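You operate a simulated robot arm through the tools that you are given. There is no shell and no other tool. Be economical: measure what you need, move in short steps, check, and stop when the job is done.

You are at the controls of a simulated two-armed robot. One attempt, no reset.

JOB
Put the presser foot that says "HEM" from the left end of the cream overlocker's table on the parquet block there and the presser foot marked "plain" on top of the red chalk box. Pick up the maroon thread cone with one hand, pass it to the other hand and put it on the stand top before the needle. Do these in any order. Set down upright: maroon thread cone.

It is judged by the outcome, as a careful person would: the job done as asked, and still so three seconds after it is handed in. It fails if anything else is knocked over, pushed out of place, dropped, spilled or broken.

ROBOT AND FRAMES
Two 6-joint arms with two-finger grippers on one trunk, on a base that drives. Base frame: it is fixed to the floor where the robot stands at the start and does not move with it; the origin is under the middle of the robot, x ahead of it, y to its left, z up; the surface under the hand at the start is at about z = 800. Readings come in mm, rad, newtons and seconds.
The left shoulder is at the start at [30, 178, 963], the right one opposite. With the tool pointing down near the work surface each hand reaches from about 420 to 840 mm from the robot's upright axis, wherever it stands, measured 20 degrees to its own side. Places, roughly: maroon thread cone [-3000, 6000, 1250]; stand top before the needle (20x16 cm) [-2420, 5320, 780]. Payload 2.54 kg a hand.
Tool frame (each hand has its own): the origin (TCP) lies between the finger pads and is the grasp point; the fingertips stand 30 mm ahead of it; z points along the fingers, y is the line along which they close. The gripper opens to 116 mm. The gripper's body begins 95 mm behind the TCP.
Orientation is that of the tool frame in the base frame, as a unit quaternion [x, y, z, w]. With the fingers straight down and closing along the base's y, the tool's x points along the base's -x, its y along +y and its z along -z.

CONTROLS
- The arms move only by the tool play_rows. It takes "left_rows", "right_rows" or both (then of equal length, played together; a hand with none holds still); each is a list that holds one entry, the list of rows, each a list of 6 numbers: the shift along the base's x, y, z in mm, then the turn, a rotation vector about the base's x, y, z in rad. In form: [[[x, y, z, ax, ay, az], ...]]. A call has 1 to 20 rows; each row is the pose to reach, as a shift and turn from the pose commanded when the call began. "left_grip" and "right_grip" are, for a hand that has rows, the finger opening in mm, from 0 to 116, set as the call begins (left out, the last holds). A row lasts 0.2 s, in which the tool goes at most 50 mm and 0.15 rad; a call with a longer step from one row to the next is refused whole, and so is a gripper value outside its range. Where a pose cannot be reached the arm comes as near as it can. A force on the tool above 40 N (or 10 N above the force at the start of the call, whichever is more), or a blocked arm, ends the call early, and 0.2 s more pass. The fingers move at their own pace (about 153 mm/s each) and stop on an object; they squeeze with about 35 N. The grip force told is the motor's: it shows also when the fingers shut on nothing. Time passes only in rows, and 0.2 s behind the last, so rows that repeat a pose let the fingers close. It gives the time, the measured TCP pose, the force on the tool (base axes), the opening and the grip force at its end, in the units of the frame above (readings bear some noise), with the torque about the TCP (base axes, N m) and any sound that the robot's microphone picked up.
- Cameras (640 x 400 px; columns grow to the right, rows downward): "scene" is now at [29.8, 44.6, 1682.7]; the picture's right is [0.60, -0.80, 0.00], its down [-0.64, -0.48, -0.60] and it looks along [0.48, 0.36, -0.80] (base axes); focal length 268 px, centre (320, 200). "left" rides on the left gripper at [69, 15, -122] in its tool frame; the picture's right is [-0.21, 0.98, 0.00], its down [-0.83, -0.18, -0.53] and it looks along [-0.52, -0.11, 0.85] (tool axes); focal length 251 px, centre (320, 200). "right" rides on the right gripper at [69, -15, -122] in its tool frame; the picture's right is [0.21, 0.98, 0.00], its down [-0.83, 0.18, -0.53] and it looks along [-0.52, 0.11, 0.85] (tool axes); focal length 251 px, centre (320, 200). There is no depth. A picture from a camera that has moved, and an enlarged one, comes with that camera's place and axes in the base frame and with its lens.
- get_image(camera): a new picture of that camera. The clock stands still meanwhile.
- slide_trunk(by): slides the trunk up (or, below 0, down) by that many mm; the arms and the scene camera ride with it, the base frame stays. It gives what a move gives, with no picture.
- drive_base(legs): drives the robot by 1 to 6 legs, each [ahead, left, turn to the left] in mm, mm and rad, along the robot's own axes; the way and the turn of a leg run together, so that a leg with both is an arc; at most 1500 mm and 3.142 rad a leg. The arms and the cameras ride along, it lands a little off, and it stops where it bumps. It gives what a move gives.
- turn_head(pan, tilt): turns the head with the scene camera to pan (to the left, within 2.496 rad either way) and tilt (down, from -0.506 to 1.204), counted from straight ahead of the robot. It gives what a move gives.
- inspect(camera, box): a new picture of the part [left, top, right, bottom] of that camera's present view, enlarged. The clock stands still meanwhile.
- job_done(): hands the job in; it is judged then, once.

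Work in short steps. Places have to be worked out from the pictures, the camera data and where the tool is seen: move nearer, look again, correct. Check each grasp and each placing, and mend what went wrong. You have 165 turns and 138 pictures in all, those below and enlarged ones among them. Open the grippers and draw the arms clear of the work before you hand the job in, unless the task says otherwise; then end with one line.

The tools are called by a JSON object that holds its "name" and its "arguments". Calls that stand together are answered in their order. play_rows: Moves the arms, as the interface text tells. Its arguments: {"type":"object","properties":{"left_rows":{"type":"array"},"left_grip":{"type":"number"},"right_rows":{"type":"array"},"right_grip":{"type":"number"}},"required":[]} The other tools are called the same way: slide_trunk (by) slides the trunk up or down; drive_base (legs) drives the base; turn_head (pan, tilt) turns the head that bears the scene camera; get_image (camera) takes a picture; inspect (camera, box) takes an enlarged picture of a part of a camera's view; job_done () hands the job in.

At the start:

```text
clock: 0.0
left_ee_pos: [364.1, 448.2, 1054.6]
left_tool_rot: [-0.001, 1.0, -0.001, 0.0]
left_wrist_force: [0.3, -0.1, 0.4]
left_torque: [-0.01, 0.05, 0.03]
left_width: 116.2
left_finger_force: 0.0
right_ee_pos: [604.7, 60.6, 1051.7]
right_tool_rot: [0.0, 1.0, 0.0, 0.0]
right_wrist_force: [-0.3, 0.3, 1.0]
right_torque: [0.0, 0.02, 0.0]
right_width: 116.2
right_finger_force: 0.1
trunk travel left (down, up): [-175.0, 365.0]
robot x, y, heading: [0.7, 0.2, 0.003]
head pan, tilt: [0.642, 0.922]
```

scene: 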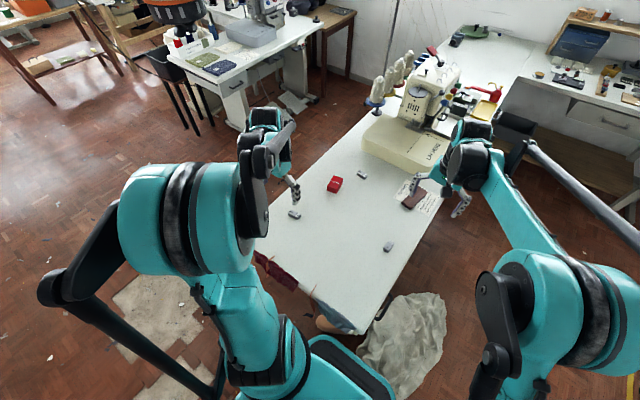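
right: 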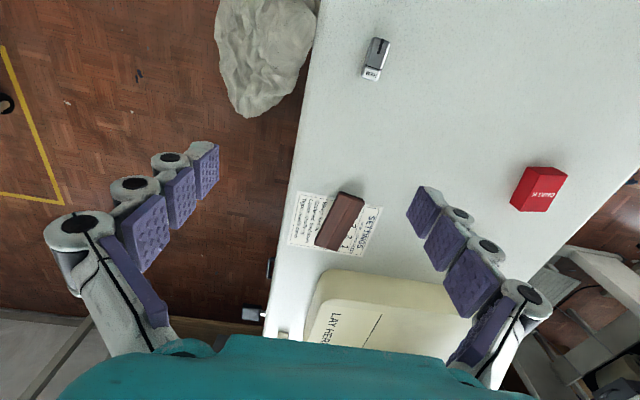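
left: 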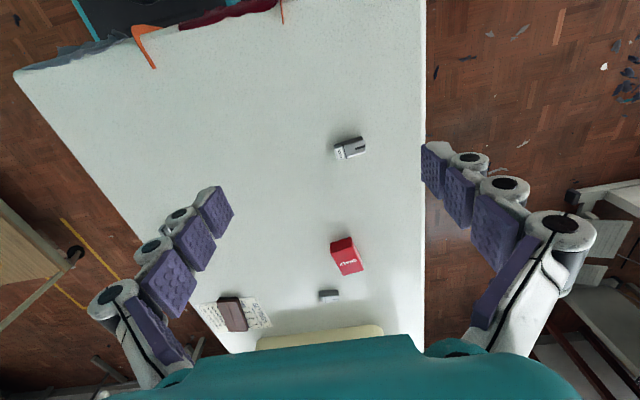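

The pictures show three small feet on the table, a red chalk box and a brown block on a settings card. I look closer to read the labels.

{"name": "inspect", "arguments": {"camera": "right", "box": [340, 20, 420, 100]}}

{"name": "inspect", "arguments": {"camera": "left", "box": [310, 120, 390, 180]}}

{"name": "inspect", "arguments": {"camera": "left", "box": [290, 220, 390, 310]}}

{"name": "inspect", "arguments": {"camera": "scene", "box": [240, 100, 480, 280]}}

```text
5.00 times, centred on (380, 60) of right
camera zoom: at [536.1, 45.3, 1173.4], right [-0.21, 0.98, 0.0], down [0.83, 0.18, 0.53], along [0.52, 0.11, -0.85], focal length 1257 px, centre (20, 900)
```

zoom: 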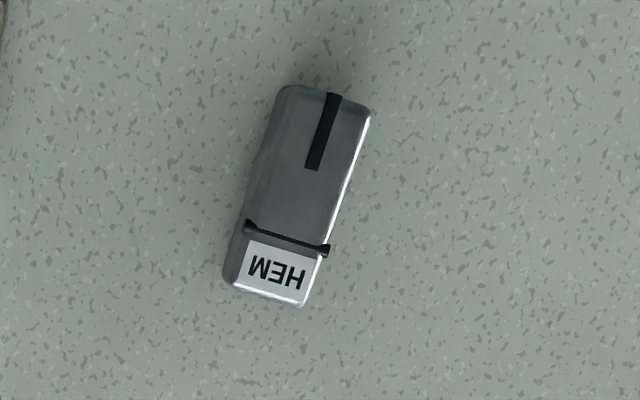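

```text
6.67 times, centred on (350, 150) of left
camera zoom: at [294.7, 462.9, 1178.0], right [0.21, 0.98, 0.0], down [0.83, -0.18, 0.53], along [0.52, -0.11, -0.85], focal length 1676 px, centre (120, 533)
```

zoom: 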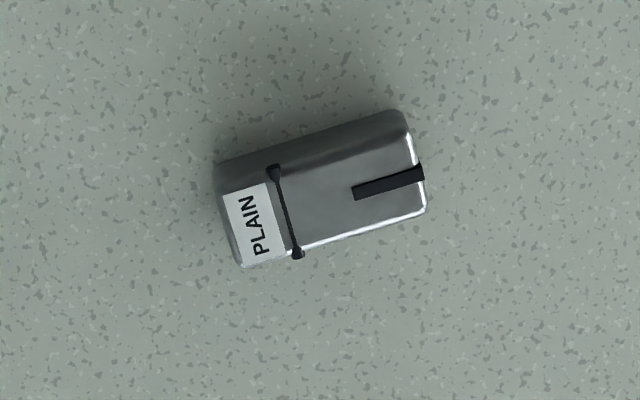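

```text
4.44 times, centred on (340, 265) of left
camera zoom: at [294.7, 462.9, 1178.0], right [0.21, 0.98, 0.0], down [0.83, -0.18, 0.53], along [0.52, -0.11, -0.85], focal length 1118 px, centre (231, -89)
```

zoom: 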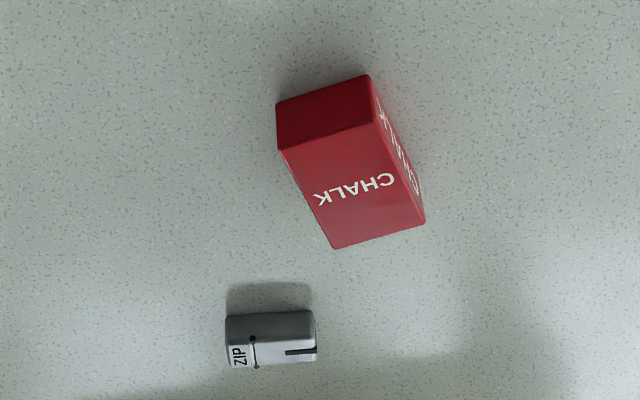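

```text
2.22 times, centred on (360, 190) of scene
camera zoom: at [29.8, 44.6, 1682.7], right [0.6, -0.8, 0.0], down [-0.64, -0.48, -0.6], along [0.48, 0.36, -0.8], focal length 596 px, centre (231, 222)
```

zoom: 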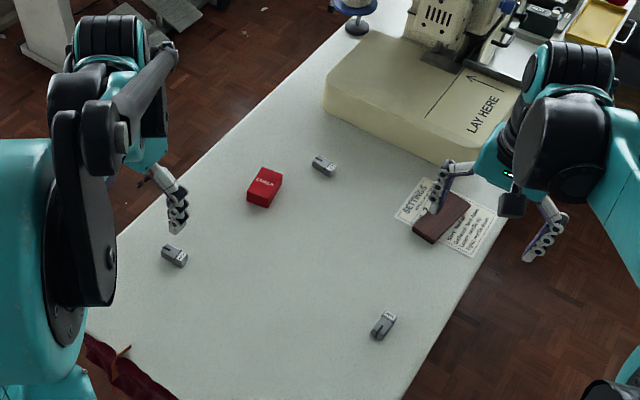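

HEM is near (538,116) with its long axis along x. PLAIN is near (437,482) with its long axis roughly along y. I bring both hands above them, turning the left one so it closes across PLAIN.

{"name": "play_rows", "arguments": {"right_rows": [[[-7, 6, -12, 0, 0, 0], [-14, 11, -24, 0, 0, 0], [-20, 17, -36, 0, 0, 0], [-26, 22, -48, 0, 0, 0], [-33, 28, -60, 0, 0, 0], [-40, 33, -72, 0, 0, 0], [-46, 39, -84, 0, 0, 0], [-53, 44, -96, 0, 0, 0], [-60, 50, -108, 0, 0, 0], [-66, 55, -120, 0, 0, 0]]], "left_rows": [[[7, 3, -12, 0, 0, -0.14], [15, 7, -24, 0, 0, -0.28], [22, 10, -36, 0, 0, -0.42], [29, 14, -48, 0, 0, -0.56], [36, 17, -60, 0, 0, -0.7], [44, 20, -72, 0, 0, -0.84], [51, 24, -84, 0, 0, -0.98], [58, 27, -96, 0, 0, -1.12], [66, 31, -108, 0, 0, -1.26], [73, 34, -120, 0, 0, -1.4]]]}}

{"name": "get_image", "arguments": {"camera": "right"}}

{"name": "get_image", "arguments": {"camera": "left"}}

```text
clock: 2.2
left_ee_pos: [437.9, 483.0, 934.6]
left_tool_rot: [0.645, 0.764, 0.0, 0.0]
left_wrist_force: [0.4, 0.1, -0.1]
left_torque: [0.03, -0.01, 0.01]
left_width: 115.8
left_finger_force: 0.0
right_ee_pos: [538.2, 116.7, 931.1]
right_tool_rot: [0.0, 1.0, 0.001, 0.0]
right_wrist_force: [1.3, -0.8, -0.7]
right_torque: [-0.02, -0.01, -0.06]
right_width: 116.0
right_finger_force: 0.1
trunk travel left (down, up): [-175.0, 365.0]
robot x, y, heading: [-1.4, -3.0, 0.002]
head pan, tilt: [0.642, 0.922]
```

```text
130 pictures are left
camera right: at [470.3, 100.6, 1053.3], right [-0.21, 0.98, 0.0], down [0.83, 0.18, 0.53], along [0.52, 0.11, -0.85], focal length 251 px, centre (320, 200)
```

right: 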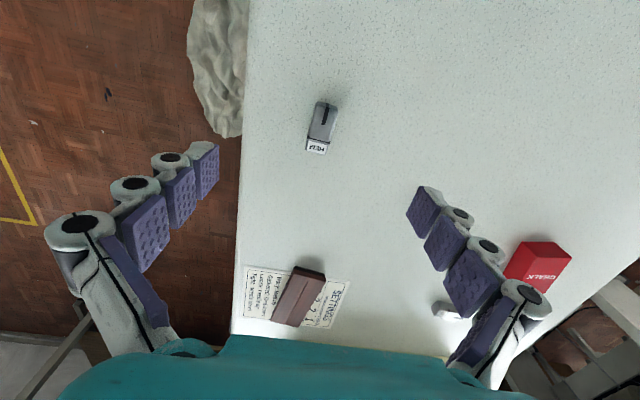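

```text
129 pictures are left
camera left: at [440.8, 552.6, 1057.5], right [1.0, -0.05, 0.0], down [-0.04, -0.84, 0.53], along [-0.03, -0.53, -0.85], focal length 251 px, centre (320, 200)
```

left: 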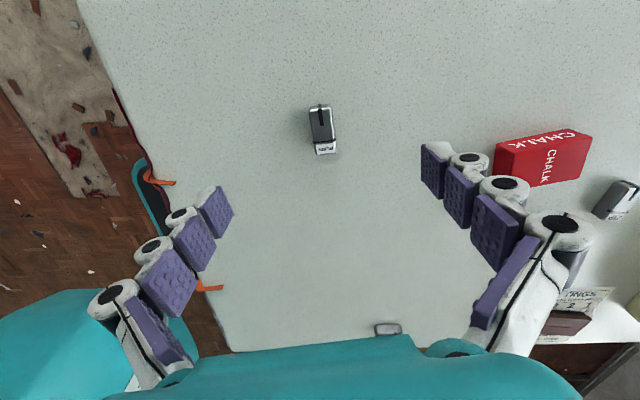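

Both triangulations agree: HEM at about (537,116) and PLAIN at (437,481), with the tops near 815. I lower both hands with the fingertips just above the table.

{"name": "play_rows", "arguments": {"right_rows": [[[-1, 0, -30, 0, 0, 0], [-1, 0, -60, 0, 0, 0], [-1, 0, -80, 0, 0, 0], [-1, 0, -95, 0, 0, 0], [-1, 0, -95, 0, 0, 0]]], "left_rows": [[[0, -1, -30, 0, 0, 0], [0, -1, -60, 0, 0, 0], [0, -1, -80, 0, 0, 0], [0, -1, -98, 0, 0, 0], [0, -1, -98, 0, 0, 0]]]}}

{"name": "get_image", "arguments": {"camera": "right"}}

{"name": "get_image", "arguments": {"camera": "left"}}

```text
clock: 3.4
left_ee_pos: [436.1, 481.6, 837.0]
left_tool_rot: [0.644, 0.765, 0.0, 0.001]
left_wrist_force: [-0.5, -0.1, -0.2]
left_torque: [0.02, 0.01, -0.01]
left_width: 116.0
left_finger_force: 0.0
right_ee_pos: [537.1, 113.7, 835.3]
right_tool_rot: [0.0, 1.0, 0.0, 0.0]
right_wrist_force: [-0.4, 0.4, -0.5]
right_torque: [0.03, -0.03, -0.01]
right_width: 115.6
right_finger_force: 0.0
trunk travel left (down, up): [-175.0, 365.0]
robot x, y, heading: [1.3, -0.5, 0.003]
head pan, tilt: [0.642, 0.922]
```

```text
128 pictures are left
camera right: at [468.9, 99.9, 958.3], right [-0.21, 0.98, 0.0], down [0.83, 0.18, 0.53], along [0.52, 0.11, -0.85], focal length 251 px, centre (320, 200)
```

right: 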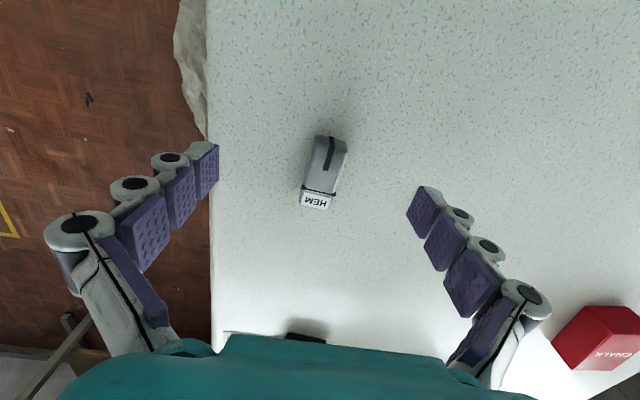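

```text
127 pictures are left
camera left: at [439.9, 551.8, 959.9], right [1.0, -0.05, 0.0], down [-0.04, -0.84, 0.53], along [-0.02, -0.53, -0.85], focal length 251 px, centre (320, 200)
```

left: 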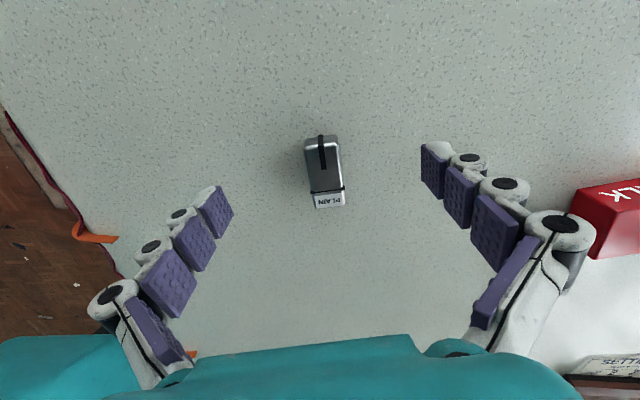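

The feet sit between the fingers. I go 3 mm lower and centre up first, then close.

{"name": "play_rows", "arguments": {"right_rows": [[[0, 2, -3, 0, 0, 0], [0, 2, -3, 0, 0, 0]]], "left_rows": [[[2, 0, -4, 0, 0, 0], [2, 0, -4, 0, 0, 0]]]}}

{"name": "play_rows", "arguments": {"right_rows": [[[0, 0, 0, 0, 0, 0], [0, 0, 0, 0, 0, 0], [0, 0, 0, 0, 0, 0], [0, 0, 0, 0, 0, 0]]], "left_rows": [[[0, 0, 0, 0, 0, 0], [0, 0, 0, 0, 0, 0], [0, 0, 0, 0, 0, 0], [0, 0, 0, 0, 0, 0]]], "right_grip": 0, "left_grip": 0}}

```text
clock: 4.0
left_ee_pos: [440.0, 479.9, 833.1]
left_tool_rot: [0.644, 0.765, 0.0, 0.001]
left_wrist_force: [-0.1, 0.5, 0.0]
left_torque: [0.01, -0.04, 0.0]
left_width: 116.4
left_finger_force: 0.0
right_ee_pos: [537.3, 117.4, 833.4]
right_tool_rot: [0.001, 1.0, 0.0, 0.0]
right_wrist_force: [-0.6, 0.6, 0.0]
right_torque: [0.03, 0.02, 0.02]
right_width: 116.1
right_finger_force: 0.1
trunk travel left (down, up): [-175.0, 365.0]
robot x, y, heading: [3.8, -1.8, -0.0]
head pan, tilt: [0.642, 0.922]
```

```text
clock: 5.0
left_ee_pos: [438.9, 481.6, 834.7]
left_tool_rot: [0.645, 0.764, 0.0, 0.0]
left_wrist_force: [-0.2, 0.4, -0.4]
left_torque: [0.0, 0.02, 0.01]
left_width: 20.8
left_finger_force: 35.0
right_ee_pos: [536.8, 118.3, 833.6]
right_tool_rot: [0.0, 1.0, 0.0, 0.0]
right_wrist_force: [0.0, -0.8, 1.4]
right_torque: [-0.01, 0.05, 0.0]
right_width: 20.9
right_finger_force: 35.0
trunk travel left (down, up): [-175.0, 365.0]
robot x, y, heading: [-1.9, 3.9, -0.0]
head pan, tilt: [0.642, 0.922]
```

Both feet are gripped, with openings near 21 mm. I lift both hands 90 mm and look at the targets.

{"name": "play_rows", "arguments": {"right_rows": [[[0, 0, 20, 0, 0, 0], [0, 0, 45, 0, 0, 0], [0, 0, 70, 0, 0, 0], [0, 0, 90, 0, 0, 0]]], "left_rows": [[[0, 0, 20, 0, 0, 0], [0, 0, 45, 0, 0, 0], [0, 0, 70, 0, 0, 0], [0, 0, 90, 0, 0, 0]]]}}

{"name": "get_image", "arguments": {"camera": "right"}}

{"name": "get_image", "arguments": {"camera": "left"}}

{"name": "inspect", "arguments": {"camera": "scene", "box": [320, 140, 440, 220]}}

```text
clock: 6.0
left_ee_pos: [439.5, 480.8, 924.8]
left_tool_rot: [0.644, 0.765, -0.001, 0.0]
left_wrist_force: [0.2, -0.3, -0.2]
left_torque: [0.03, -0.02, -0.04]
left_width: 20.9
left_finger_force: 35.3
right_ee_pos: [536.9, 117.2, 922.6]
right_tool_rot: [0.0, 1.0, 0.001, 0.0]
right_wrist_force: [-0.4, 0.1, -0.5]
right_torque: [0.02, -0.05, 0.0]
right_width: 20.5
right_finger_force: 34.7
trunk travel left (down, up): [-175.0, 365.0]
robot x, y, heading: [1.7, -0.4, -0.005]
head pan, tilt: [0.642, 0.922]
```

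```text
126 pictures are left
camera right: at [468.1, 101.6, 1045.6], right [-0.21, 0.98, 0.0], down [0.83, 0.18, 0.53], along [0.52, 0.11, -0.85], focal length 251 px, centre (320, 200)
```

right: 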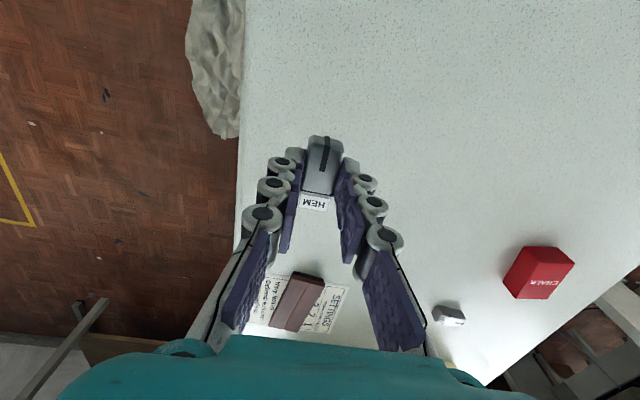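

```text
125 pictures are left
camera left: at [441.3, 551.3, 1046.3], right [1.0, -0.05, 0.0], down [-0.04, -0.84, 0.53], along [-0.02, -0.53, -0.85], focal length 251 px, centre (320, 200)
```

left: 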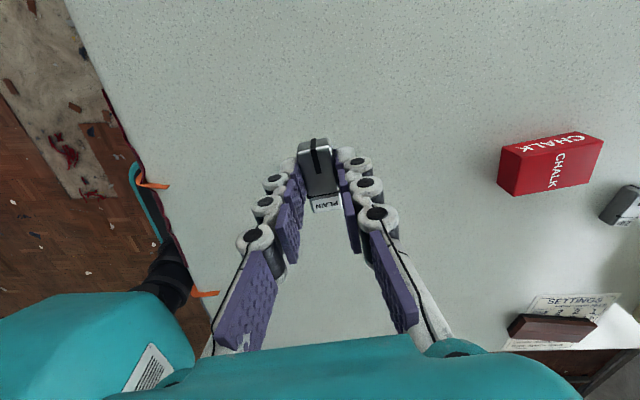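

```text
5.00 times, centred on (380, 180) of scene
camera zoom: at [29.2, 44.3, 1682.7], right [0.6, -0.8, 0.0], down [-0.64, -0.48, -0.6], along [0.48, 0.36, -0.8], focal length 1341 px, centre (20, 300)
```

zoom: 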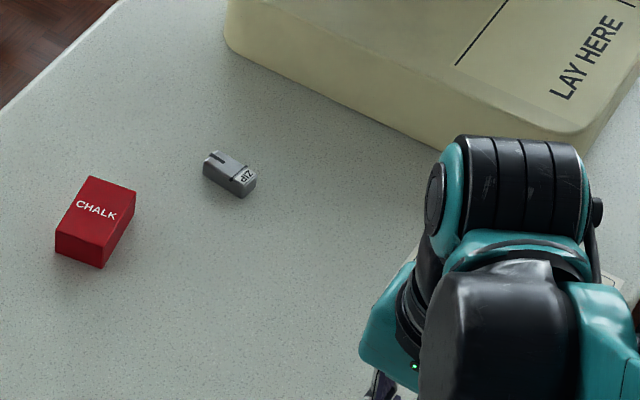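

Both feet hang cleanly at the fingertips. I zoom on the chalk box and the block for accurate corners.

{"name": "inspect", "arguments": {"camera": "left", "box": [480, 110, 640, 210]}}

{"name": "inspect", "arguments": {"camera": "scene", "box": [324, 170, 356, 200]}}

{"name": "inspect", "arguments": {"camera": "right", "box": [240, 250, 360, 340]}}

```text
4.00 times, centred on (560, 160) of left
camera zoom: at [441.3, 551.3, 1046.3], right [1.0, -0.05, 0.0], down [-0.04, -0.84, 0.53], along [-0.02, -0.53, -0.85], focal length 1006 px, centre (-640, 360)
```

zoom: 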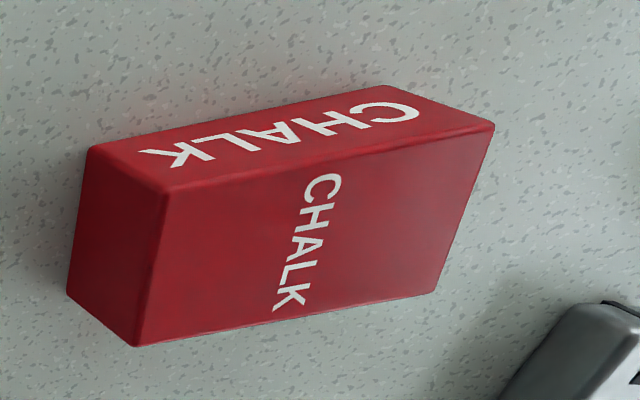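

```text
13.33 times, centred on (340, 185) of scene
camera zoom: at [29.2, 44.3, 1682.7], right [0.6, -0.8, 0.0], down [-0.64, -0.48, -0.6], along [0.48, 0.36, -0.8], focal length 3576 px, centre (53, 400)
```

zoom: 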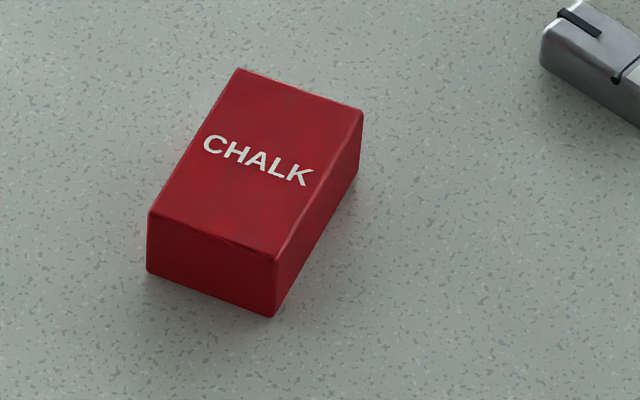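

```text
4.44 times, centred on (300, 295) of right
camera zoom: at [468.1, 101.6, 1045.6], right [-0.21, 0.98, 0.0], down [0.83, 0.18, 0.53], along [0.52, 0.11, -0.85], focal length 1118 px, centre (409, -222)
```

zoom: 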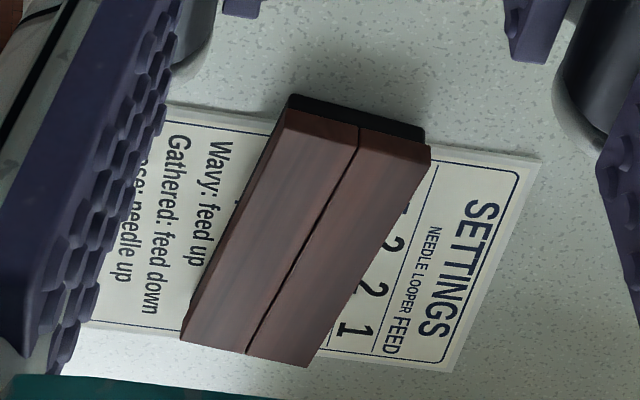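

Estimates: the chalk box top is centred at about (660,438,828), 67x41 mm, with its long axis at about +9.5°. The block top is centred at about (791,135,815), 125x46 mm, axis at about −8°. I bring both hands near, turned to match.

{"name": "play_rows", "arguments": {"right_rows": [[[20, 2, 2, 0, 0, -0.01], [40, 3, 4, 0, 0, -0.02], [60, 5, 6, 0, 0, -0.03], [80, 6, 8, 0, 0, -0.04], [100, 8, 10, 0, 0, -0.06], [120, 10, 10, 0, 0, -0.07], [140, 11, 10, 0, 0, -0.08], [160, 13, 10, 0, 0, -0.09], [180, 15, 10, 0, 0, -0.1], [200, 17, 10, 0, 0, -0.12], [218, 18, 10, 0, 0, -0.13], [235, 20, 10, 0, 0, -0.13]]], "left_rows": [[[18, -4, 0, 0, 0, 0.131], [36, -7, 0, 0, 0, 0.262], [54, -11, 0, 0, 0, 0.393], [72, -14, 0, 0, 0, 0.524], [90, -18, 0, 0, 0, 0.654], [108, -21, 0, 0, 0, 0.785], [126, -25, 0, 0, 0, 0.916], [144, -28, 0, 0, 0, 1.047], [162, -32, 0, 0, 0, 1.178], [180, -35, 0, 0, 0, 1.309], [200, -39, 0, 0, 0, 1.44], [220, -43, 0, 0, 0, 1.571]]]}}

{"name": "get_image", "arguments": {"camera": "right"}}

{"name": "get_image", "arguments": {"camera": "left"}}

{"name": "get_image", "arguments": {"camera": "scene"}}

```text
clock: 8.6
left_ee_pos: [658.6, 438.0, 922.3]
left_tool_rot: [-0.087, 0.996, -0.001, -0.001]
left_wrist_force: [0.5, -0.4, -0.9]
left_torque: [-0.04, 0.0, -0.03]
left_width: 20.8
left_finger_force: 34.6
right_ee_pos: [747.1, 128.4, 931.7]
right_tool_rot: [0.066, 0.998, -0.001, 0.001]
right_wrist_force: [1.0, -0.5, -1.9]
right_torque: [-0.03, 0.0, 0.0]
right_width: 20.8
right_finger_force: 34.9
right hand out of reach, approached as far as the arm can: row 11, 12
trunk travel left (down, up): [-175.0, 365.0]
robot x, y, heading: [2.7, 1.8, 0.001]
head pan, tilt: [0.642, 0.922]
```

```text
120 pictures are left
camera right: at [676.5, 121.8, 1053.6], right [-0.09, 1.0, 0.0], down [0.84, 0.07, 0.53], along [0.53, 0.05, -0.84], focal length 251 px, centre (320, 200)
```

right: 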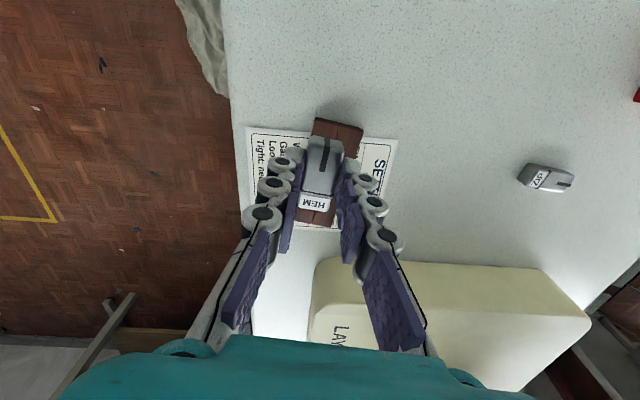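

```text
119 pictures are left
camera left: at [589.2, 441.0, 1045.2], right [0.04, 1.0, 0.0], down [0.85, -0.04, 0.53], along [0.53, -0.02, -0.85], focal length 251 px, centre (320, 200)
```

left: 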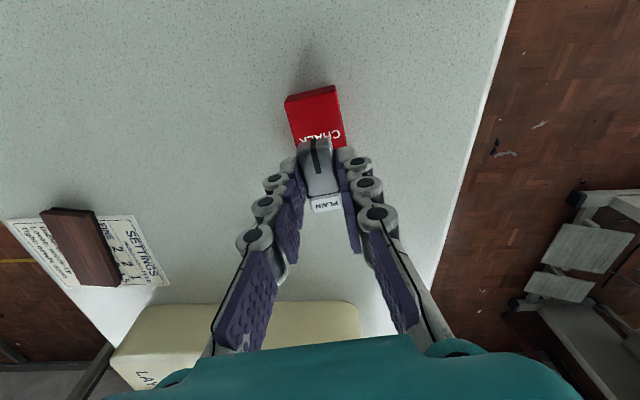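

```text
118 pictures are left
camera scene: at [31.1, 45.0, 1682.6], right [0.6, -0.8, 0.0], down [-0.64, -0.48, -0.6], along [0.48, 0.36, -0.8], focal length 268 px, centre (320, 200)
```

scene: 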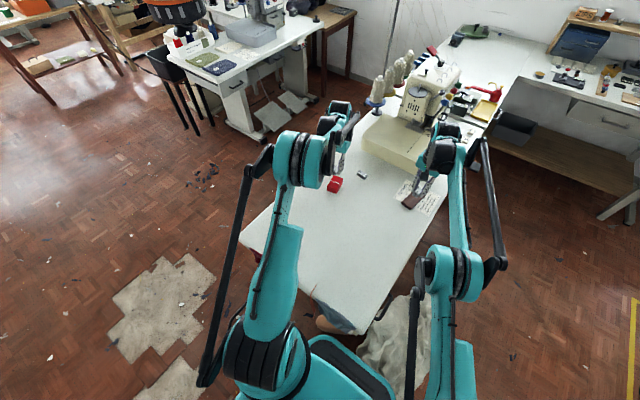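

The left hand lies just short of box centre. I zoom both to get edges.

{"name": "inspect", "arguments": {"camera": "right", "box": [240, 100, 400, 240]}}

{"name": "inspect", "arguments": {"camera": "left", "box": [260, 70, 380, 220]}}

```text
2.86 times, centred on (320, 170) of right
camera zoom: at [676.5, 121.8, 1053.6], right [-0.09, 1.0, 0.0], down [0.84, 0.07, 0.53], along [0.53, 0.05, -0.84], focal length 718 px, centre (320, 286)
```

zoom: 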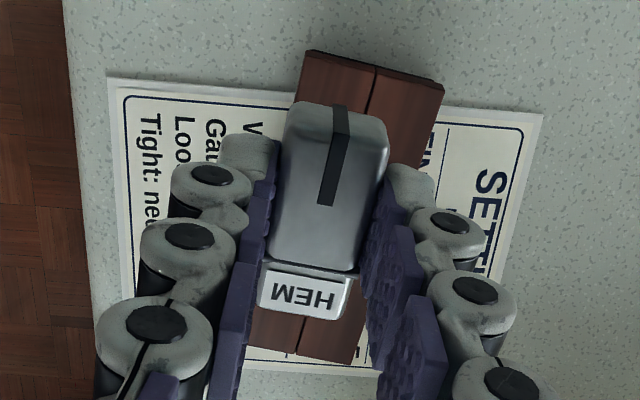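

```text
2.67 times, centred on (320, 145) of left
camera zoom: at [589.2, 441.0, 1045.2], right [0.04, 1.0, 0.0], down [0.85, -0.04, 0.53], along [0.53, -0.02, -0.85], focal length 670 px, centre (320, 347)
```

zoom: 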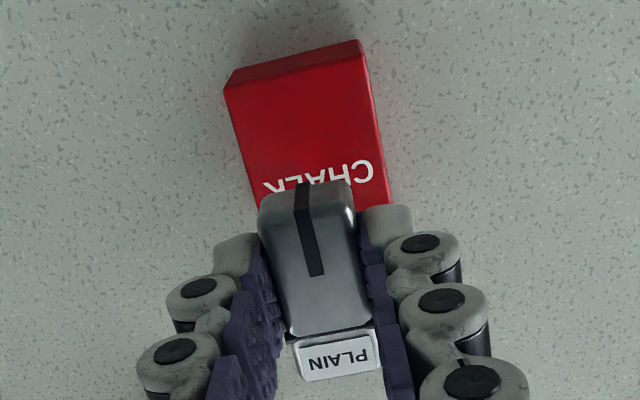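

PLAIN is within 2 mm of the box centre. The right hand is at its reach limit, so I do the left first: lower to just above the box top.

{"name": "play_rows", "arguments": {"left_rows": [[[-1, 1, -20, 0, 0, 0.01], [-1, 1, -40, 0, 0, 0.02], [-1, 1, -50, 0, 0, 0.02], [-1, 1, -55, 0, 0, 0.02], [-1, 1, -55, 0, 0, 0.02]]]}}

{"name": "inspect", "arguments": {"camera": "left", "box": [240, 100, 400, 240]}}

{"name": "inspect", "arguments": {"camera": "scene", "box": [310, 150, 370, 200]}}

```text
clock: 9.8
left_ee_pos: [657.8, 437.3, 867.2]
left_tool_rot: [-0.096, 0.995, 0.001, 0.001]
left_wrist_force: [0.1, 0.6, -0.9]
left_torque: [-0.02, 0.04, -0.02]
left_width: 20.7
left_finger_force: 35.5
right_ee_pos: [745.1, 128.7, 931.2]
right_tool_rot: [0.064, 0.998, 0.0, 0.001]
right_wrist_force: [0.3, 0.6, -1.3]
right_torque: [0.0, -0.02, 0.01]
right_width: 20.9
right_finger_force: 35.1
trunk travel left (down, up): [-175.0, 365.0]
robot x, y, heading: [-1.9, -1.0, -0.006]
head pan, tilt: [0.642, 0.922]
```

```text
2.86 times, centred on (320, 170) of left
camera zoom: at [587.4, 440.2, 990.5], right [0.03, 1.0, 0.0], down [0.85, -0.02, 0.53], along [0.53, -0.01, -0.85], focal length 718 px, centre (320, 286)
```

zoom: 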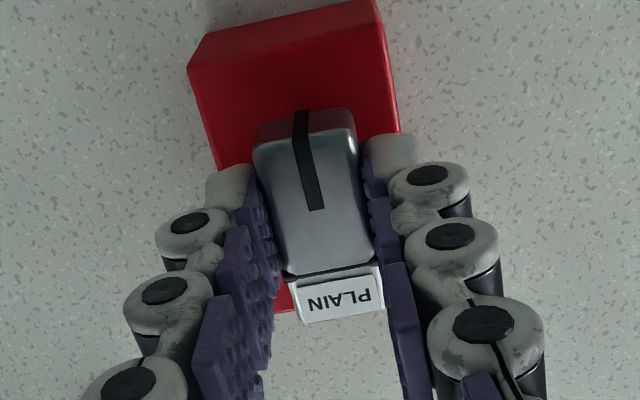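

```text
8.00 times, centred on (340, 175) of scene
camera zoom: at [30.1, 44.7, 1682.7], right [0.6, -0.8, 0.0], down [-0.64, -0.48, -0.6], along [0.48, 0.36, -0.8], focal length 2146 px, centre (160, 400)
```

zoom: 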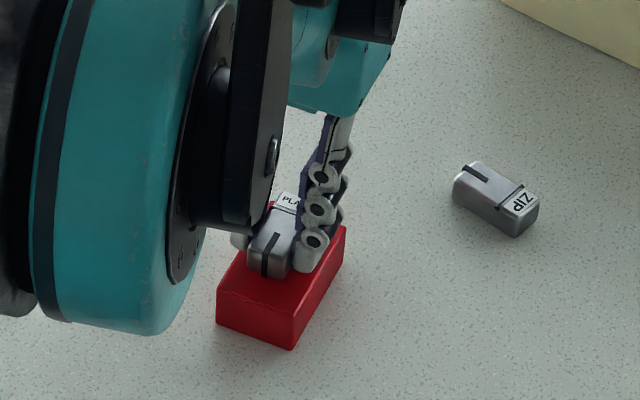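

The foot sits centred over the box in both views. I lower gently toward contact.

{"name": "play_rows", "arguments": {"left_rows": [[[0, 0, -2, 0, 0, 0], [0, 0, -4, 0, 0, 0], [0, 0, -4, 0, 0, 0]]]}}

{"name": "inspect", "arguments": {"camera": "scene", "box": [320, 165, 360, 200]}}

```text
clock: 10.6
left_ee_pos: [657.4, 438.5, 864.0]
left_tool_rot: [-0.096, 0.995, 0.0, -0.001]
left_wrist_force: [-0.8, -0.3, -0.2]
left_torque: [0.0, -0.01, -0.04]
left_width: 20.8
left_finger_force: 35.6
right_ee_pos: [744.3, 129.6, 931.0]
right_tool_rot: [0.065, 0.998, 0.0, 0.001]
right_wrist_force: [-0.8, 0.1, -0.1]
right_torque: [0.03, -0.03, 0.01]
right_width: 20.6
right_finger_force: 35.1
trunk travel left (down, up): [-175.0, 365.0]
robot x, y, heading: [-2.3, 0.7, 0.003]
head pan, tilt: [0.642, 0.922]
```

```text
11.43 times, centred on (340, 182) of scene
camera zoom: at [30.1, 44.7, 1682.7], right [0.6, -0.8, 0.0], down [-0.64, -0.48, -0.6], along [0.48, 0.36, -0.8], focal length 3066 px, centre (91, 400)
```

zoom: 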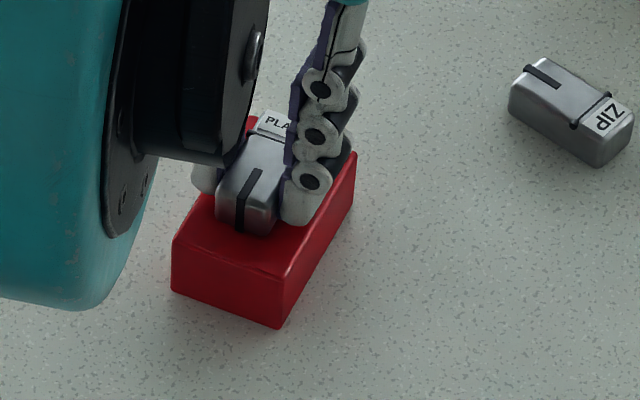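

No contact yet. I continue in 1 mm steps over 4 mm.

{"name": "play_rows", "arguments": {"left_rows": [[[0, 0, -1, 0, 0, 0], [0, 0, -2, 0, 0, 0], [0, 0, -2, 0, 0, 0]]]}}

{"name": "play_rows", "arguments": {"left_rows": [[[0, 0, -1, 0, 0, 0], [0, 0, -2, 0, 0, 0], [0, 0, -2, 0, 0, 0]]]}}

```text
clock: 11.4
left_ee_pos: [657.4, 438.8, 862.5]
left_tool_rot: [-0.096, 0.995, 0.0, 0.001]
left_wrist_force: [3.4, 2.2, 14.8]
left_torque: [0.08, -0.13, 0.03]
left_width: 20.7
left_finger_force: 35.2
right_ee_pos: [745.5, 127.6, 932.7]
right_tool_rot: [0.065, 0.998, 0.0, 0.002]
right_wrist_force: [-0.8, 0.2, 0.3]
right_torque: [0.04, 0.0, 0.0]
right_width: 20.8
right_finger_force: 34.6
trunk travel left (down, up): [-175.0, 365.0]
robot x, y, heading: [4.3, 0.9, -0.006]
head pan, tilt: [0.642, 0.922]
```

```text
clock: 12.2
left_ee_pos: [657.1, 437.5, 861.8]
left_tool_rot: [-0.095, 0.995, -0.001, 0.0]
left_wrist_force: [4.7, 2.3, 26.5]
left_torque: [0.05, -0.19, 0.03]
left_width: 20.8
left_finger_force: 35.1
right_ee_pos: [746.0, 126.5, 932.7]
right_tool_rot: [0.066, 0.998, 0.001, 0.003]
right_wrist_force: [-0.3, 0.2, -0.5]
right_torque: [-0.01, -0.01, 0.02]
right_width: 20.8
right_finger_force: 34.9
trunk travel left (down, up): [-175.0, 365.0]
robot x, y, heading: [-2.0, -3.2, -0.004]
head pan, tilt: [0.642, 0.922]
```

Contact: 15 N, then 26 N. I ease up 2 mm, open moderately, then rise.

{"name": "play_rows", "arguments": {"left_rows": [[[0, 0, 2, 0, 0, 0], [0, 0, 2, 0, 0, 0]]]}}

{"name": "play_rows", "arguments": {"left_rows": [[[0, 0, 0, 0, 0, 0], [0, 0, 0, 0, 0, 0], [0, 0, 10, 0, 0, 0], [0, 0, 40, 0, 0, 0], [0, 0, 80, 0, 0, 0], [0, 0, 120, 0, 0, 0]]], "left_grip": 50}}

{"name": "get_image", "arguments": {"camera": "left"}}

```text
clock: 12.8
left_ee_pos: [657.9, 438.1, 863.4]
left_tool_rot: [-0.096, 0.995, -0.001, 0.0]
left_wrist_force: [-1.2, -0.8, 6.4]
left_torque: [-0.04, 0.11, -0.01]
left_width: 20.6
left_finger_force: 35.3
right_ee_pos: [745.2, 127.8, 931.9]
right_tool_rot: [0.065, 0.998, 0.001, 0.001]
right_wrist_force: [0.7, 0.2, -1.1]
right_torque: [-0.01, 0.01, 0.02]
right_width: 20.8
right_finger_force: 34.9
trunk travel left (down, up): [-175.0, 365.0]
robot x, y, heading: [-1.9, -1.1, -0.0]
head pan, tilt: [0.642, 0.922]
```

```text
clock: 14.2
left_ee_pos: [658.3, 438.0, 984.2]
left_tool_rot: [-0.094, 0.996, 0.0, 0.001]
left_wrist_force: [-0.4, 0.3, 0.0]
left_torque: [0.0, 0.0, -0.05]
left_width: 50.1
left_finger_force: 0.1
right_ee_pos: [745.7, 127.2, 932.3]
right_tool_rot: [0.065, 0.998, 0.001, 0.001]
right_wrist_force: [-0.2, -0.4, -0.3]
right_torque: [0.05, -0.04, -0.03]
right_width: 20.5
right_finger_force: 34.9
trunk travel left (down, up): [-175.0, 365.0]
robot x, y, heading: [-1.9, 2.2, 0.001]
head pan, tilt: [0.642, 0.922]
```

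```text
112 pictures are left
camera left: at [587.0, 439.8, 1105.6], right [0.03, 1.0, 0.0], down [0.85, -0.02, 0.53], along [0.53, -0.01, -0.85], focal length 251 px, centre (320, 200)
```

left: 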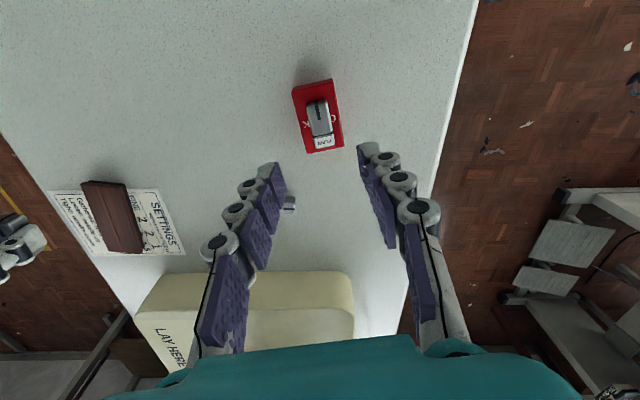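

PLAIN rests well on the chalk box. Before shifting the base to gain right-hand reach, I look down at the clearance between base and table.

{"name": "turn_head", "arguments": {"pan": 0.3, "tilt": 1.2}}

{"name": "get_image", "arguments": {"camera": "scene"}}

```text
clock: 15.0
left_ee_pos: [659.2, 437.7, 982.4]
left_tool_rot: [-0.096, 0.995, 0.0, 0.0]
left_wrist_force: [-0.1, 0.4, 0.2]
left_torque: [-0.03, -0.01, 0.03]
left_width: 50.2
left_finger_force: 0.2
right_ee_pos: [745.0, 128.0, 930.7]
right_tool_rot: [0.064, 0.998, 0.001, 0.001]
right_wrist_force: [-0.5, -0.7, -0.7]
right_torque: [-0.05, 0.02, -0.05]
right_width: 20.8
right_finger_force: 34.6
trunk travel left (down, up): [-175.0, 365.0]
robot x, y, heading: [2.2, 1.2, -0.003]
head pan, tilt: [0.3, 1.201]
```

```text
111 pictures are left
camera scene: at [23.8, 16.6, 1664.5], right [0.3, -0.96, 0.0], down [-0.89, -0.28, -0.36], along [0.35, 0.11, -0.93], focal length 268 px, centre (320, 200)
```

scene: 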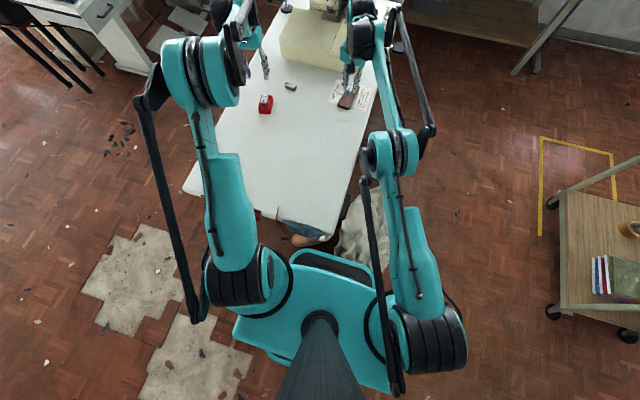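

I zoom on the gap between platform and table end.

{"name": "inspect", "arguments": {"camera": "scene", "box": [240, 180, 400, 300]}}

```text
3.33 times, centred on (320, 240) of scene
camera zoom: at [23.8, 16.6, 1664.5], right [0.3, -0.96, 0.0], down [-0.89, -0.28, -0.36], along [0.35, 0.11, -0.93], focal length 894 px, centre (320, 67)
```

zoom: 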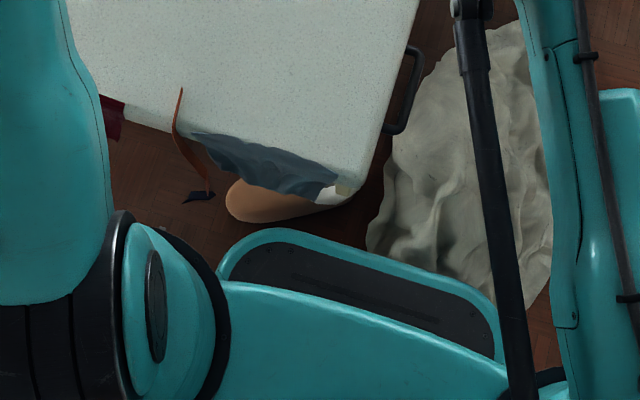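

The gap in front of the base is tight, so I won't drive. The left arm can reach the block, so I set HEM down on clear table at about (650,200) with the right hand and let the left hand finish.

{"name": "play_rows", "arguments": {"right_rows": [[[-20, 15, 0, 0, 0, 0], [-40, 30, 0, 0, 0, 0], [-60, 45, -10, 0, 0, 0], [-80, 60, -30, 0, 0, 0], [-95, 72, -50, 0, 0, 0], [-95, 72, -70, 0, 0, 0], [-95, 72, -85, 0, 0, 0], [-95, 72, -85, 0, 0, 0]]]}}

```text
clock: 16.8
left_ee_pos: [658.4, 439.2, 982.6]
left_tool_rot: [-0.096, 0.995, 0.0, -0.001]
left_wrist_force: [0.5, 0.1, -0.4]
left_torque: [0.02, 0.01, 0.01]
left_width: 50.1
left_finger_force: 0.2
right_ee_pos: [652.2, 199.8, 846.2]
right_tool_rot: [0.064, 0.998, 0.0, -0.001]
right_wrist_force: [-0.6, 0.2, -0.4]
right_torque: [-0.01, -0.04, -0.02]
right_width: 20.9
right_finger_force: 35.2
trunk travel left (down, up): [-175.0, 365.0]
robot x, y, heading: [-0.5, 0.2, 0.001]
head pan, tilt: [0.3, 1.201]
```

Now lower to table contact at about 834.

{"name": "play_rows", "arguments": {"right_rows": [[[0, 0, -4, 0, 0, 0], [0, 0, -8, 0, 0, 0], [0, 0, -10, 0, 0, 0], [0, 0, -12, 0, 0, 0], [0, 0, -12, 0, 0, 0]]]}}

```text
clock: 18.0
left_ee_pos: [658.4, 440.3, 982.4]
left_tool_rot: [-0.096, 0.995, 0.0, 0.0]
left_wrist_force: [0.4, -0.5, -1.0]
left_torque: [0.01, 0.03, 0.01]
left_width: 50.2
left_finger_force: 0.0
right_ee_pos: [650.3, 199.3, 834.5]
right_tool_rot: [0.064, 0.998, -0.001, 0.0]
right_wrist_force: [1.0, -0.1, -0.3]
right_torque: [-0.05, 0.04, 0.0]
right_width: 21.0
right_finger_force: 35.1
trunk travel left (down, up): [-175.0, 365.0]
robot x, y, heading: [0.6, -2.8, 0.004]
head pan, tilt: [0.3, 1.201]
```

Not yet touching; 2 mm more.

{"name": "play_rows", "arguments": {"right_rows": [[[0, 0, -1, 0, 0, 0], [0, 0, -2, 0, 0, 0], [0, 0, -2, 0, 0, 0]]]}}

```text
clock: 18.8
left_ee_pos: [658.4, 437.6, 982.7]
left_tool_rot: [-0.096, 0.995, 0.001, 0.0]
left_wrist_force: [-0.3, -0.1, 0.1]
left_torque: [0.02, -0.04, -0.02]
left_width: 49.7
left_finger_force: 0.0
right_ee_pos: [651.4, 200.7, 833.9]
right_tool_rot: [0.064, 0.998, -0.001, 0.0]
right_wrist_force: [1.1, 0.2, 2.3]
right_torque: [0.01, -0.03, -0.01]
right_width: 20.9
right_finger_force: 34.9
trunk travel left (down, up): [-175.0, 365.0]
robot x, y, heading: [4.5, 1.4, 0.003]
head pan, tilt: [0.3, 1.201]
```

It just touches. I release, raise and retract the right arm, then bring the left hand over HEM.

{"name": "play_rows", "arguments": {"right_rows": [[[0, 0, 0, 0, 0, 0], [0, 0, 0, 0, 0, 0], [0, 0, 15, 0, 0, 0], [0, 0, 50, 0, 0, 0], [0, 0, 90, 0, 0, 0], [0, 0, 130, 0, 0, 0], [-15, -30, 160, 0, 0, 0], [-30, -70, 180, 0, 0, 0], [-50, -110, 180, 0, 0, 0], [-70, -150, 180, 0, 0, 0], [-90, -190, 180, 0, 0, 0], [-110, -230, 180, 0, 0, 0], [-130, -270, 180, 0, 0, 0], [-150, -310, 180, 0, 0, 0], [-150, -310, 180, 0, 0, 0], [-150, -310, 180, 0, 0, 0]]], "left_rows": [[[0, 0, 0, 0, 0, 0], [0, 0, 0, 0, 0, 0], [0, 0, 0, 0, 0, 0], [0, 0, 0, 0, 0, 0], [0, 0, 0, 0, 0, 0], [0, 0, 0, 0, 0, 0], [0, 0, 0, 0, 0, 0], [0, 0, 0, 0, 0, 0], [0, 0, 0, 0, 0, 0], [-1, -30, 0, 0, 0, -0.04], [-2, -70, 0, 0, 0, -0.1], [-4, -110, -10, 0, 0, -0.15], [-5, -150, -20, 0, 0, -0.2], [-6, -190, -35, 0, 0, -0.26], [-7, -238, -50, 0, 0, -0.32], [-7, -238, -50, 0, 0, -0.32]]], "right_grip": 70, "left_grip": 90}}

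{"name": "get_image", "arguments": {"camera": "left"}}

```text
refused: row 15 steps farther than a row can; nothing moved
```

```text
109 pictures are left
camera left: at [587.5, 440.2, 1104.9], right [0.03, 1.0, 0.0], down [0.85, -0.02, 0.53], along [0.53, -0.01, -0.85], focal length 251 px, centre (320, 200)
```

left: 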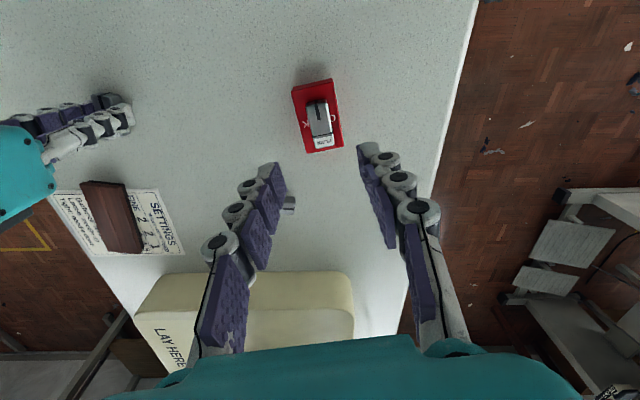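

One row was too long; I fix that step and resend.

{"name": "play_rows", "arguments": {"right_rows": [[[0, 0, 0, 0, 0, 0], [0, 0, 0, 0, 0, 0], [0, 0, 15, 0, 0, 0], [0, 0, 50, 0, 0, 0], [0, 0, 90, 0, 0, 0], [0, 0, 130, 0, 0, 0], [-15, -30, 160, 0, 0, 0], [-30, -70, 180, 0, 0, 0], [-50, -110, 180, 0, 0, 0], [-70, -150, 180, 0, 0, 0], [-90, -190, 180, 0, 0, 0], [-110, -230, 180, 0, 0, 0], [-130, -270, 180, 0, 0, 0], [-150, -310, 180, 0, 0, 0], [-150, -310, 180, 0, 0, 0], [-150, -310, 180, 0, 0, 0]]], "left_rows": [[[0, 0, 0, 0, 0, 0], [0, 0, 0, 0, 0, 0], [0, 0, 0, 0, 0, 0], [0, 0, 0, 0, 0, 0], [0, 0, 0, 0, 0, 0], [0, 0, 0, 0, 0, 0], [0, 0, 0, 0, 0, 0], [0, 0, 0, 0, 0, 0], [0, -10, 0, 0, 0, 0], [-1, -45, 0, 0, 0, -0.04], [-2, -80, 0, 0, 0, -0.1], [-4, -120, -10, 0, 0, -0.15], [-5, -160, -20, 0, 0, -0.2], [-6, -200, -35, 0, 0, -0.26], [-7, -238, -50, 0, 0, -0.32], [-7, -238, -50, 0, 0, -0.32]]], "right_grip": 70, "left_grip": 90}}

{"name": "get_image", "arguments": {"camera": "left"}}

```text
clock: 22.2
left_ee_pos: [651.5, 200.7, 932.8]
left_tool_rot: [0.065, 0.998, 0.0, 0.0]
left_wrist_force: [-1.1, -0.4, 0.6]
left_torque: [-0.01, -0.02, 0.0]
left_width: 90.2
left_finger_force: 0.1
right_ee_pos: [501.0, -110.3, 1015.1]
right_tool_rot: [0.065, 0.998, -0.001, 0.0]
right_wrist_force: [0.2, 0.1, -0.1]
right_torque: [-0.03, -0.02, -0.03]
right_width: 70.1
right_finger_force: 0.0
trunk travel left (down, up): [-175.0, 365.0]
robot x, y, heading: [1.3, -1.5, -0.0]
head pan, tilt: [0.3, 1.201]
```

```text
108 pictures are left
camera left: at [584.2, 224.2, 1055.1], right [0.34, 0.94, 0.0], down [0.8, -0.29, 0.53], along [0.5, -0.18, -0.85], focal length 251 px, centre (320, 200)
```

left: 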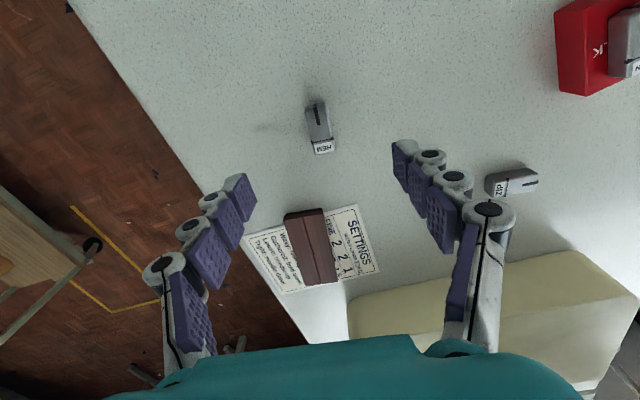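

HEM lies right under the left hand at about (649,201). I descend around it.

{"name": "play_rows", "arguments": {"left_rows": [[[-1, 0, -30, 0, 0, 0], [-1, 0, -60, 0, 0, 0], [-1, 0, -85, 0, 0, 0], [-1, 0, -99, 0, 0, 0], [-1, 0, -99, 0, 0, 0]]]}}

{"name": "play_rows", "arguments": {"left_rows": [[[0, 0, 0, 0, 0, 0], [0, 0, 0, 0, 0, 0], [0, 0, 0, 0, 0, 0], [0, 0, 0, 0, 0, 0]]], "left_grip": 0}}

```text
clock: 23.4
left_ee_pos: [651.4, 201.2, 833.4]
left_tool_rot: [0.065, 0.998, 0.0, 0.0]
left_wrist_force: [0.4, 0.5, -1.1]
left_torque: [-0.02, 0.01, 0.02]
left_width: 89.9
left_finger_force: 0.0
right_ee_pos: [501.4, -111.3, 1013.1]
right_tool_rot: [0.065, 0.998, 0.0, 0.0]
right_wrist_force: [1.3, 0.8, -0.2]
right_torque: [0.03, 0.0, 0.03]
right_width: 69.8
right_finger_force: 0.1
trunk travel left (down, up): [-175.0, 365.0]
robot x, y, heading: [1.1, 2.1, 0.002]
head pan, tilt: [0.3, 1.201]
```

```text
clock: 24.4
left_ee_pos: [651.4, 201.6, 833.2]
left_tool_rot: [0.064, 0.998, 0.0, 0.001]
left_wrist_force: [0.0, -0.5, 0.3]
left_torque: [-0.02, -0.02, -0.03]
left_width: 20.8
left_finger_force: 35.5
right_ee_pos: [500.9, -112.7, 1013.4]
right_tool_rot: [0.065, 0.998, 0.0, -0.001]
right_wrist_force: [-0.1, -0.1, -0.3]
right_torque: [0.02, 0.01, 0.0]
right_width: 70.0
right_finger_force: 0.0
trunk travel left (down, up): [-175.0, 365.0]
robot x, y, heading: [-0.3, 0.9, -0.002]
head pan, tilt: [0.3, 1.201]
```

HEM is gripped. I lift and carry it above the block centre (795,139).

{"name": "play_rows", "arguments": {"left_rows": [[[0, 0, 25, 0, 0, 0], [0, 0, 55, 0, 0, 0], [20, -9, 65, 0, 0, 0], [45, -20, 65, 0, 0, 0], [75, -33, 65, 0, 0, 0], [105, -46, 65, 0, 0, 0], [130, -57, 65, 0, 0, 0], [142, -62, 60, 0, 0, 0], [142, -62, 50, 0, 0, 0], [142, -62, 50, 0, 0, 0]]]}}

{"name": "get_image", "arguments": {"camera": "left"}}

{"name": "inspect", "arguments": {"camera": "left", "box": [220, 80, 420, 240]}}

```text
clock: 26.6
left_ee_pos: [792.4, 138.9, 883.4]
left_tool_rot: [0.065, 0.998, 0.0, 0.001]
left_wrist_force: [-0.3, 0.1, -1.5]
left_torque: [-0.01, 0.0, 0.0]
left_width: 21.0
left_finger_force: 35.6
right_ee_pos: [501.7, -112.0, 1013.5]
right_tool_rot: [0.065, 0.998, 0.0, 0.0]
right_wrist_force: [0.5, 0.6, 0.1]
right_torque: [0.01, 0.01, -0.02]
right_width: 70.1
right_finger_force: 0.0
trunk travel left (down, up): [-175.0, 365.0]
robot x, y, heading: [1.3, 3.1, 0.001]
head pan, tilt: [0.3, 1.201]
```

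```text
107 pictures are left
camera left: at [725.6, 163.3, 1005.5], right [0.34, 0.94, 0.0], down [0.8, -0.29, 0.53], along [0.5, -0.18, -0.85], focal length 251 px, centre (320, 200)
```

left: 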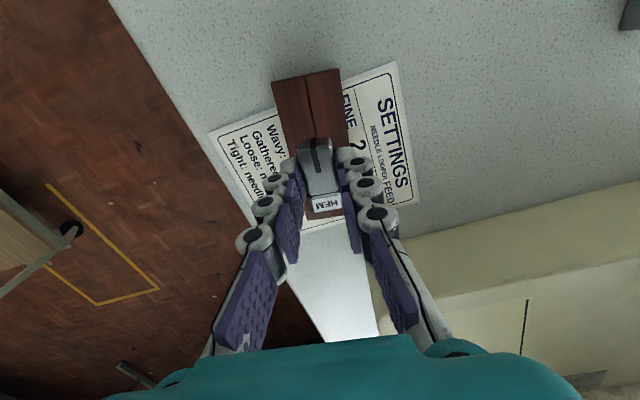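

```text
2.50 times, centred on (320, 160) of left
camera zoom: at [725.6, 163.3, 1005.5], right [0.34, 0.94, 0.0], down [0.8, -0.29, 0.53], along [0.5, -0.18, -0.85], focal length 629 px, centre (320, 300)
```

zoom: 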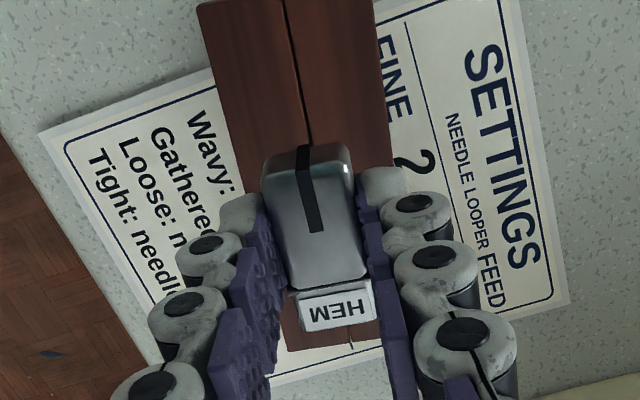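

Lateral alignment is good, and the block centre is slightly ahead (about x=799). I shift +5 and lower toward the expected contact near TCP z 848–855.

{"name": "play_rows", "arguments": {"left_rows": [[[5, -1, -10, 0, 0, 0], [5, -1, -20, 0, 0, 0], [5, -1, -24, 0, 0, 0], [5, -1, -27, 0, 0, 0], [5, -1, -27, 0, 0, 0]]]}}

{"name": "play_rows", "arguments": {"left_rows": [[[0, 0, -1, 0, 0, 0], [0, 0, -2, 0, 0, 0], [0, 0, -3, 0, 0, 0], [0, 0, -3, 0, 0, 0]]]}}

```text
clock: 27.8
left_ee_pos: [797.7, 138.6, 856.7]
left_tool_rot: [0.064, 0.998, 0.0, 0.0]
left_wrist_force: [0.8, -1.0, -0.4]
left_torque: [-0.01, 0.02, -0.01]
left_width: 20.6
left_finger_force: 34.8
right_ee_pos: [502.0, -111.8, 1014.0]
right_tool_rot: [0.064, 0.998, 0.0, -0.001]
right_wrist_force: [0.3, -0.9, -0.3]
right_torque: [0.02, 0.03, 0.02]
right_width: 69.9
right_finger_force: 0.0
trunk travel left (down, up): [-175.0, 365.0]
robot x, y, heading: [-2.2, -0.0, 0.003]
head pan, tilt: [0.3, 1.201]
```

```text
clock: 28.8
left_ee_pos: [797.1, 137.0, 853.8]
left_tool_rot: [0.064, 0.998, 0.001, 0.001]
left_wrist_force: [-0.5, 0.3, -0.6]
left_torque: [0.02, 0.0, 0.03]
left_width: 20.9
left_finger_force: 34.9
right_ee_pos: [501.2, -111.4, 1013.0]
right_tool_rot: [0.065, 0.998, 0.0, 0.0]
right_wrist_force: [0.5, 0.1, -0.4]
right_torque: [-0.01, 0.03, 0.03]
right_width: 69.9
right_finger_force: 0.1
trunk travel left (down, up): [-175.0, 365.0]
robot x, y, heading: [-1.1, 0.6, -0.005]
head pan, tilt: [0.3, 1.201]
```

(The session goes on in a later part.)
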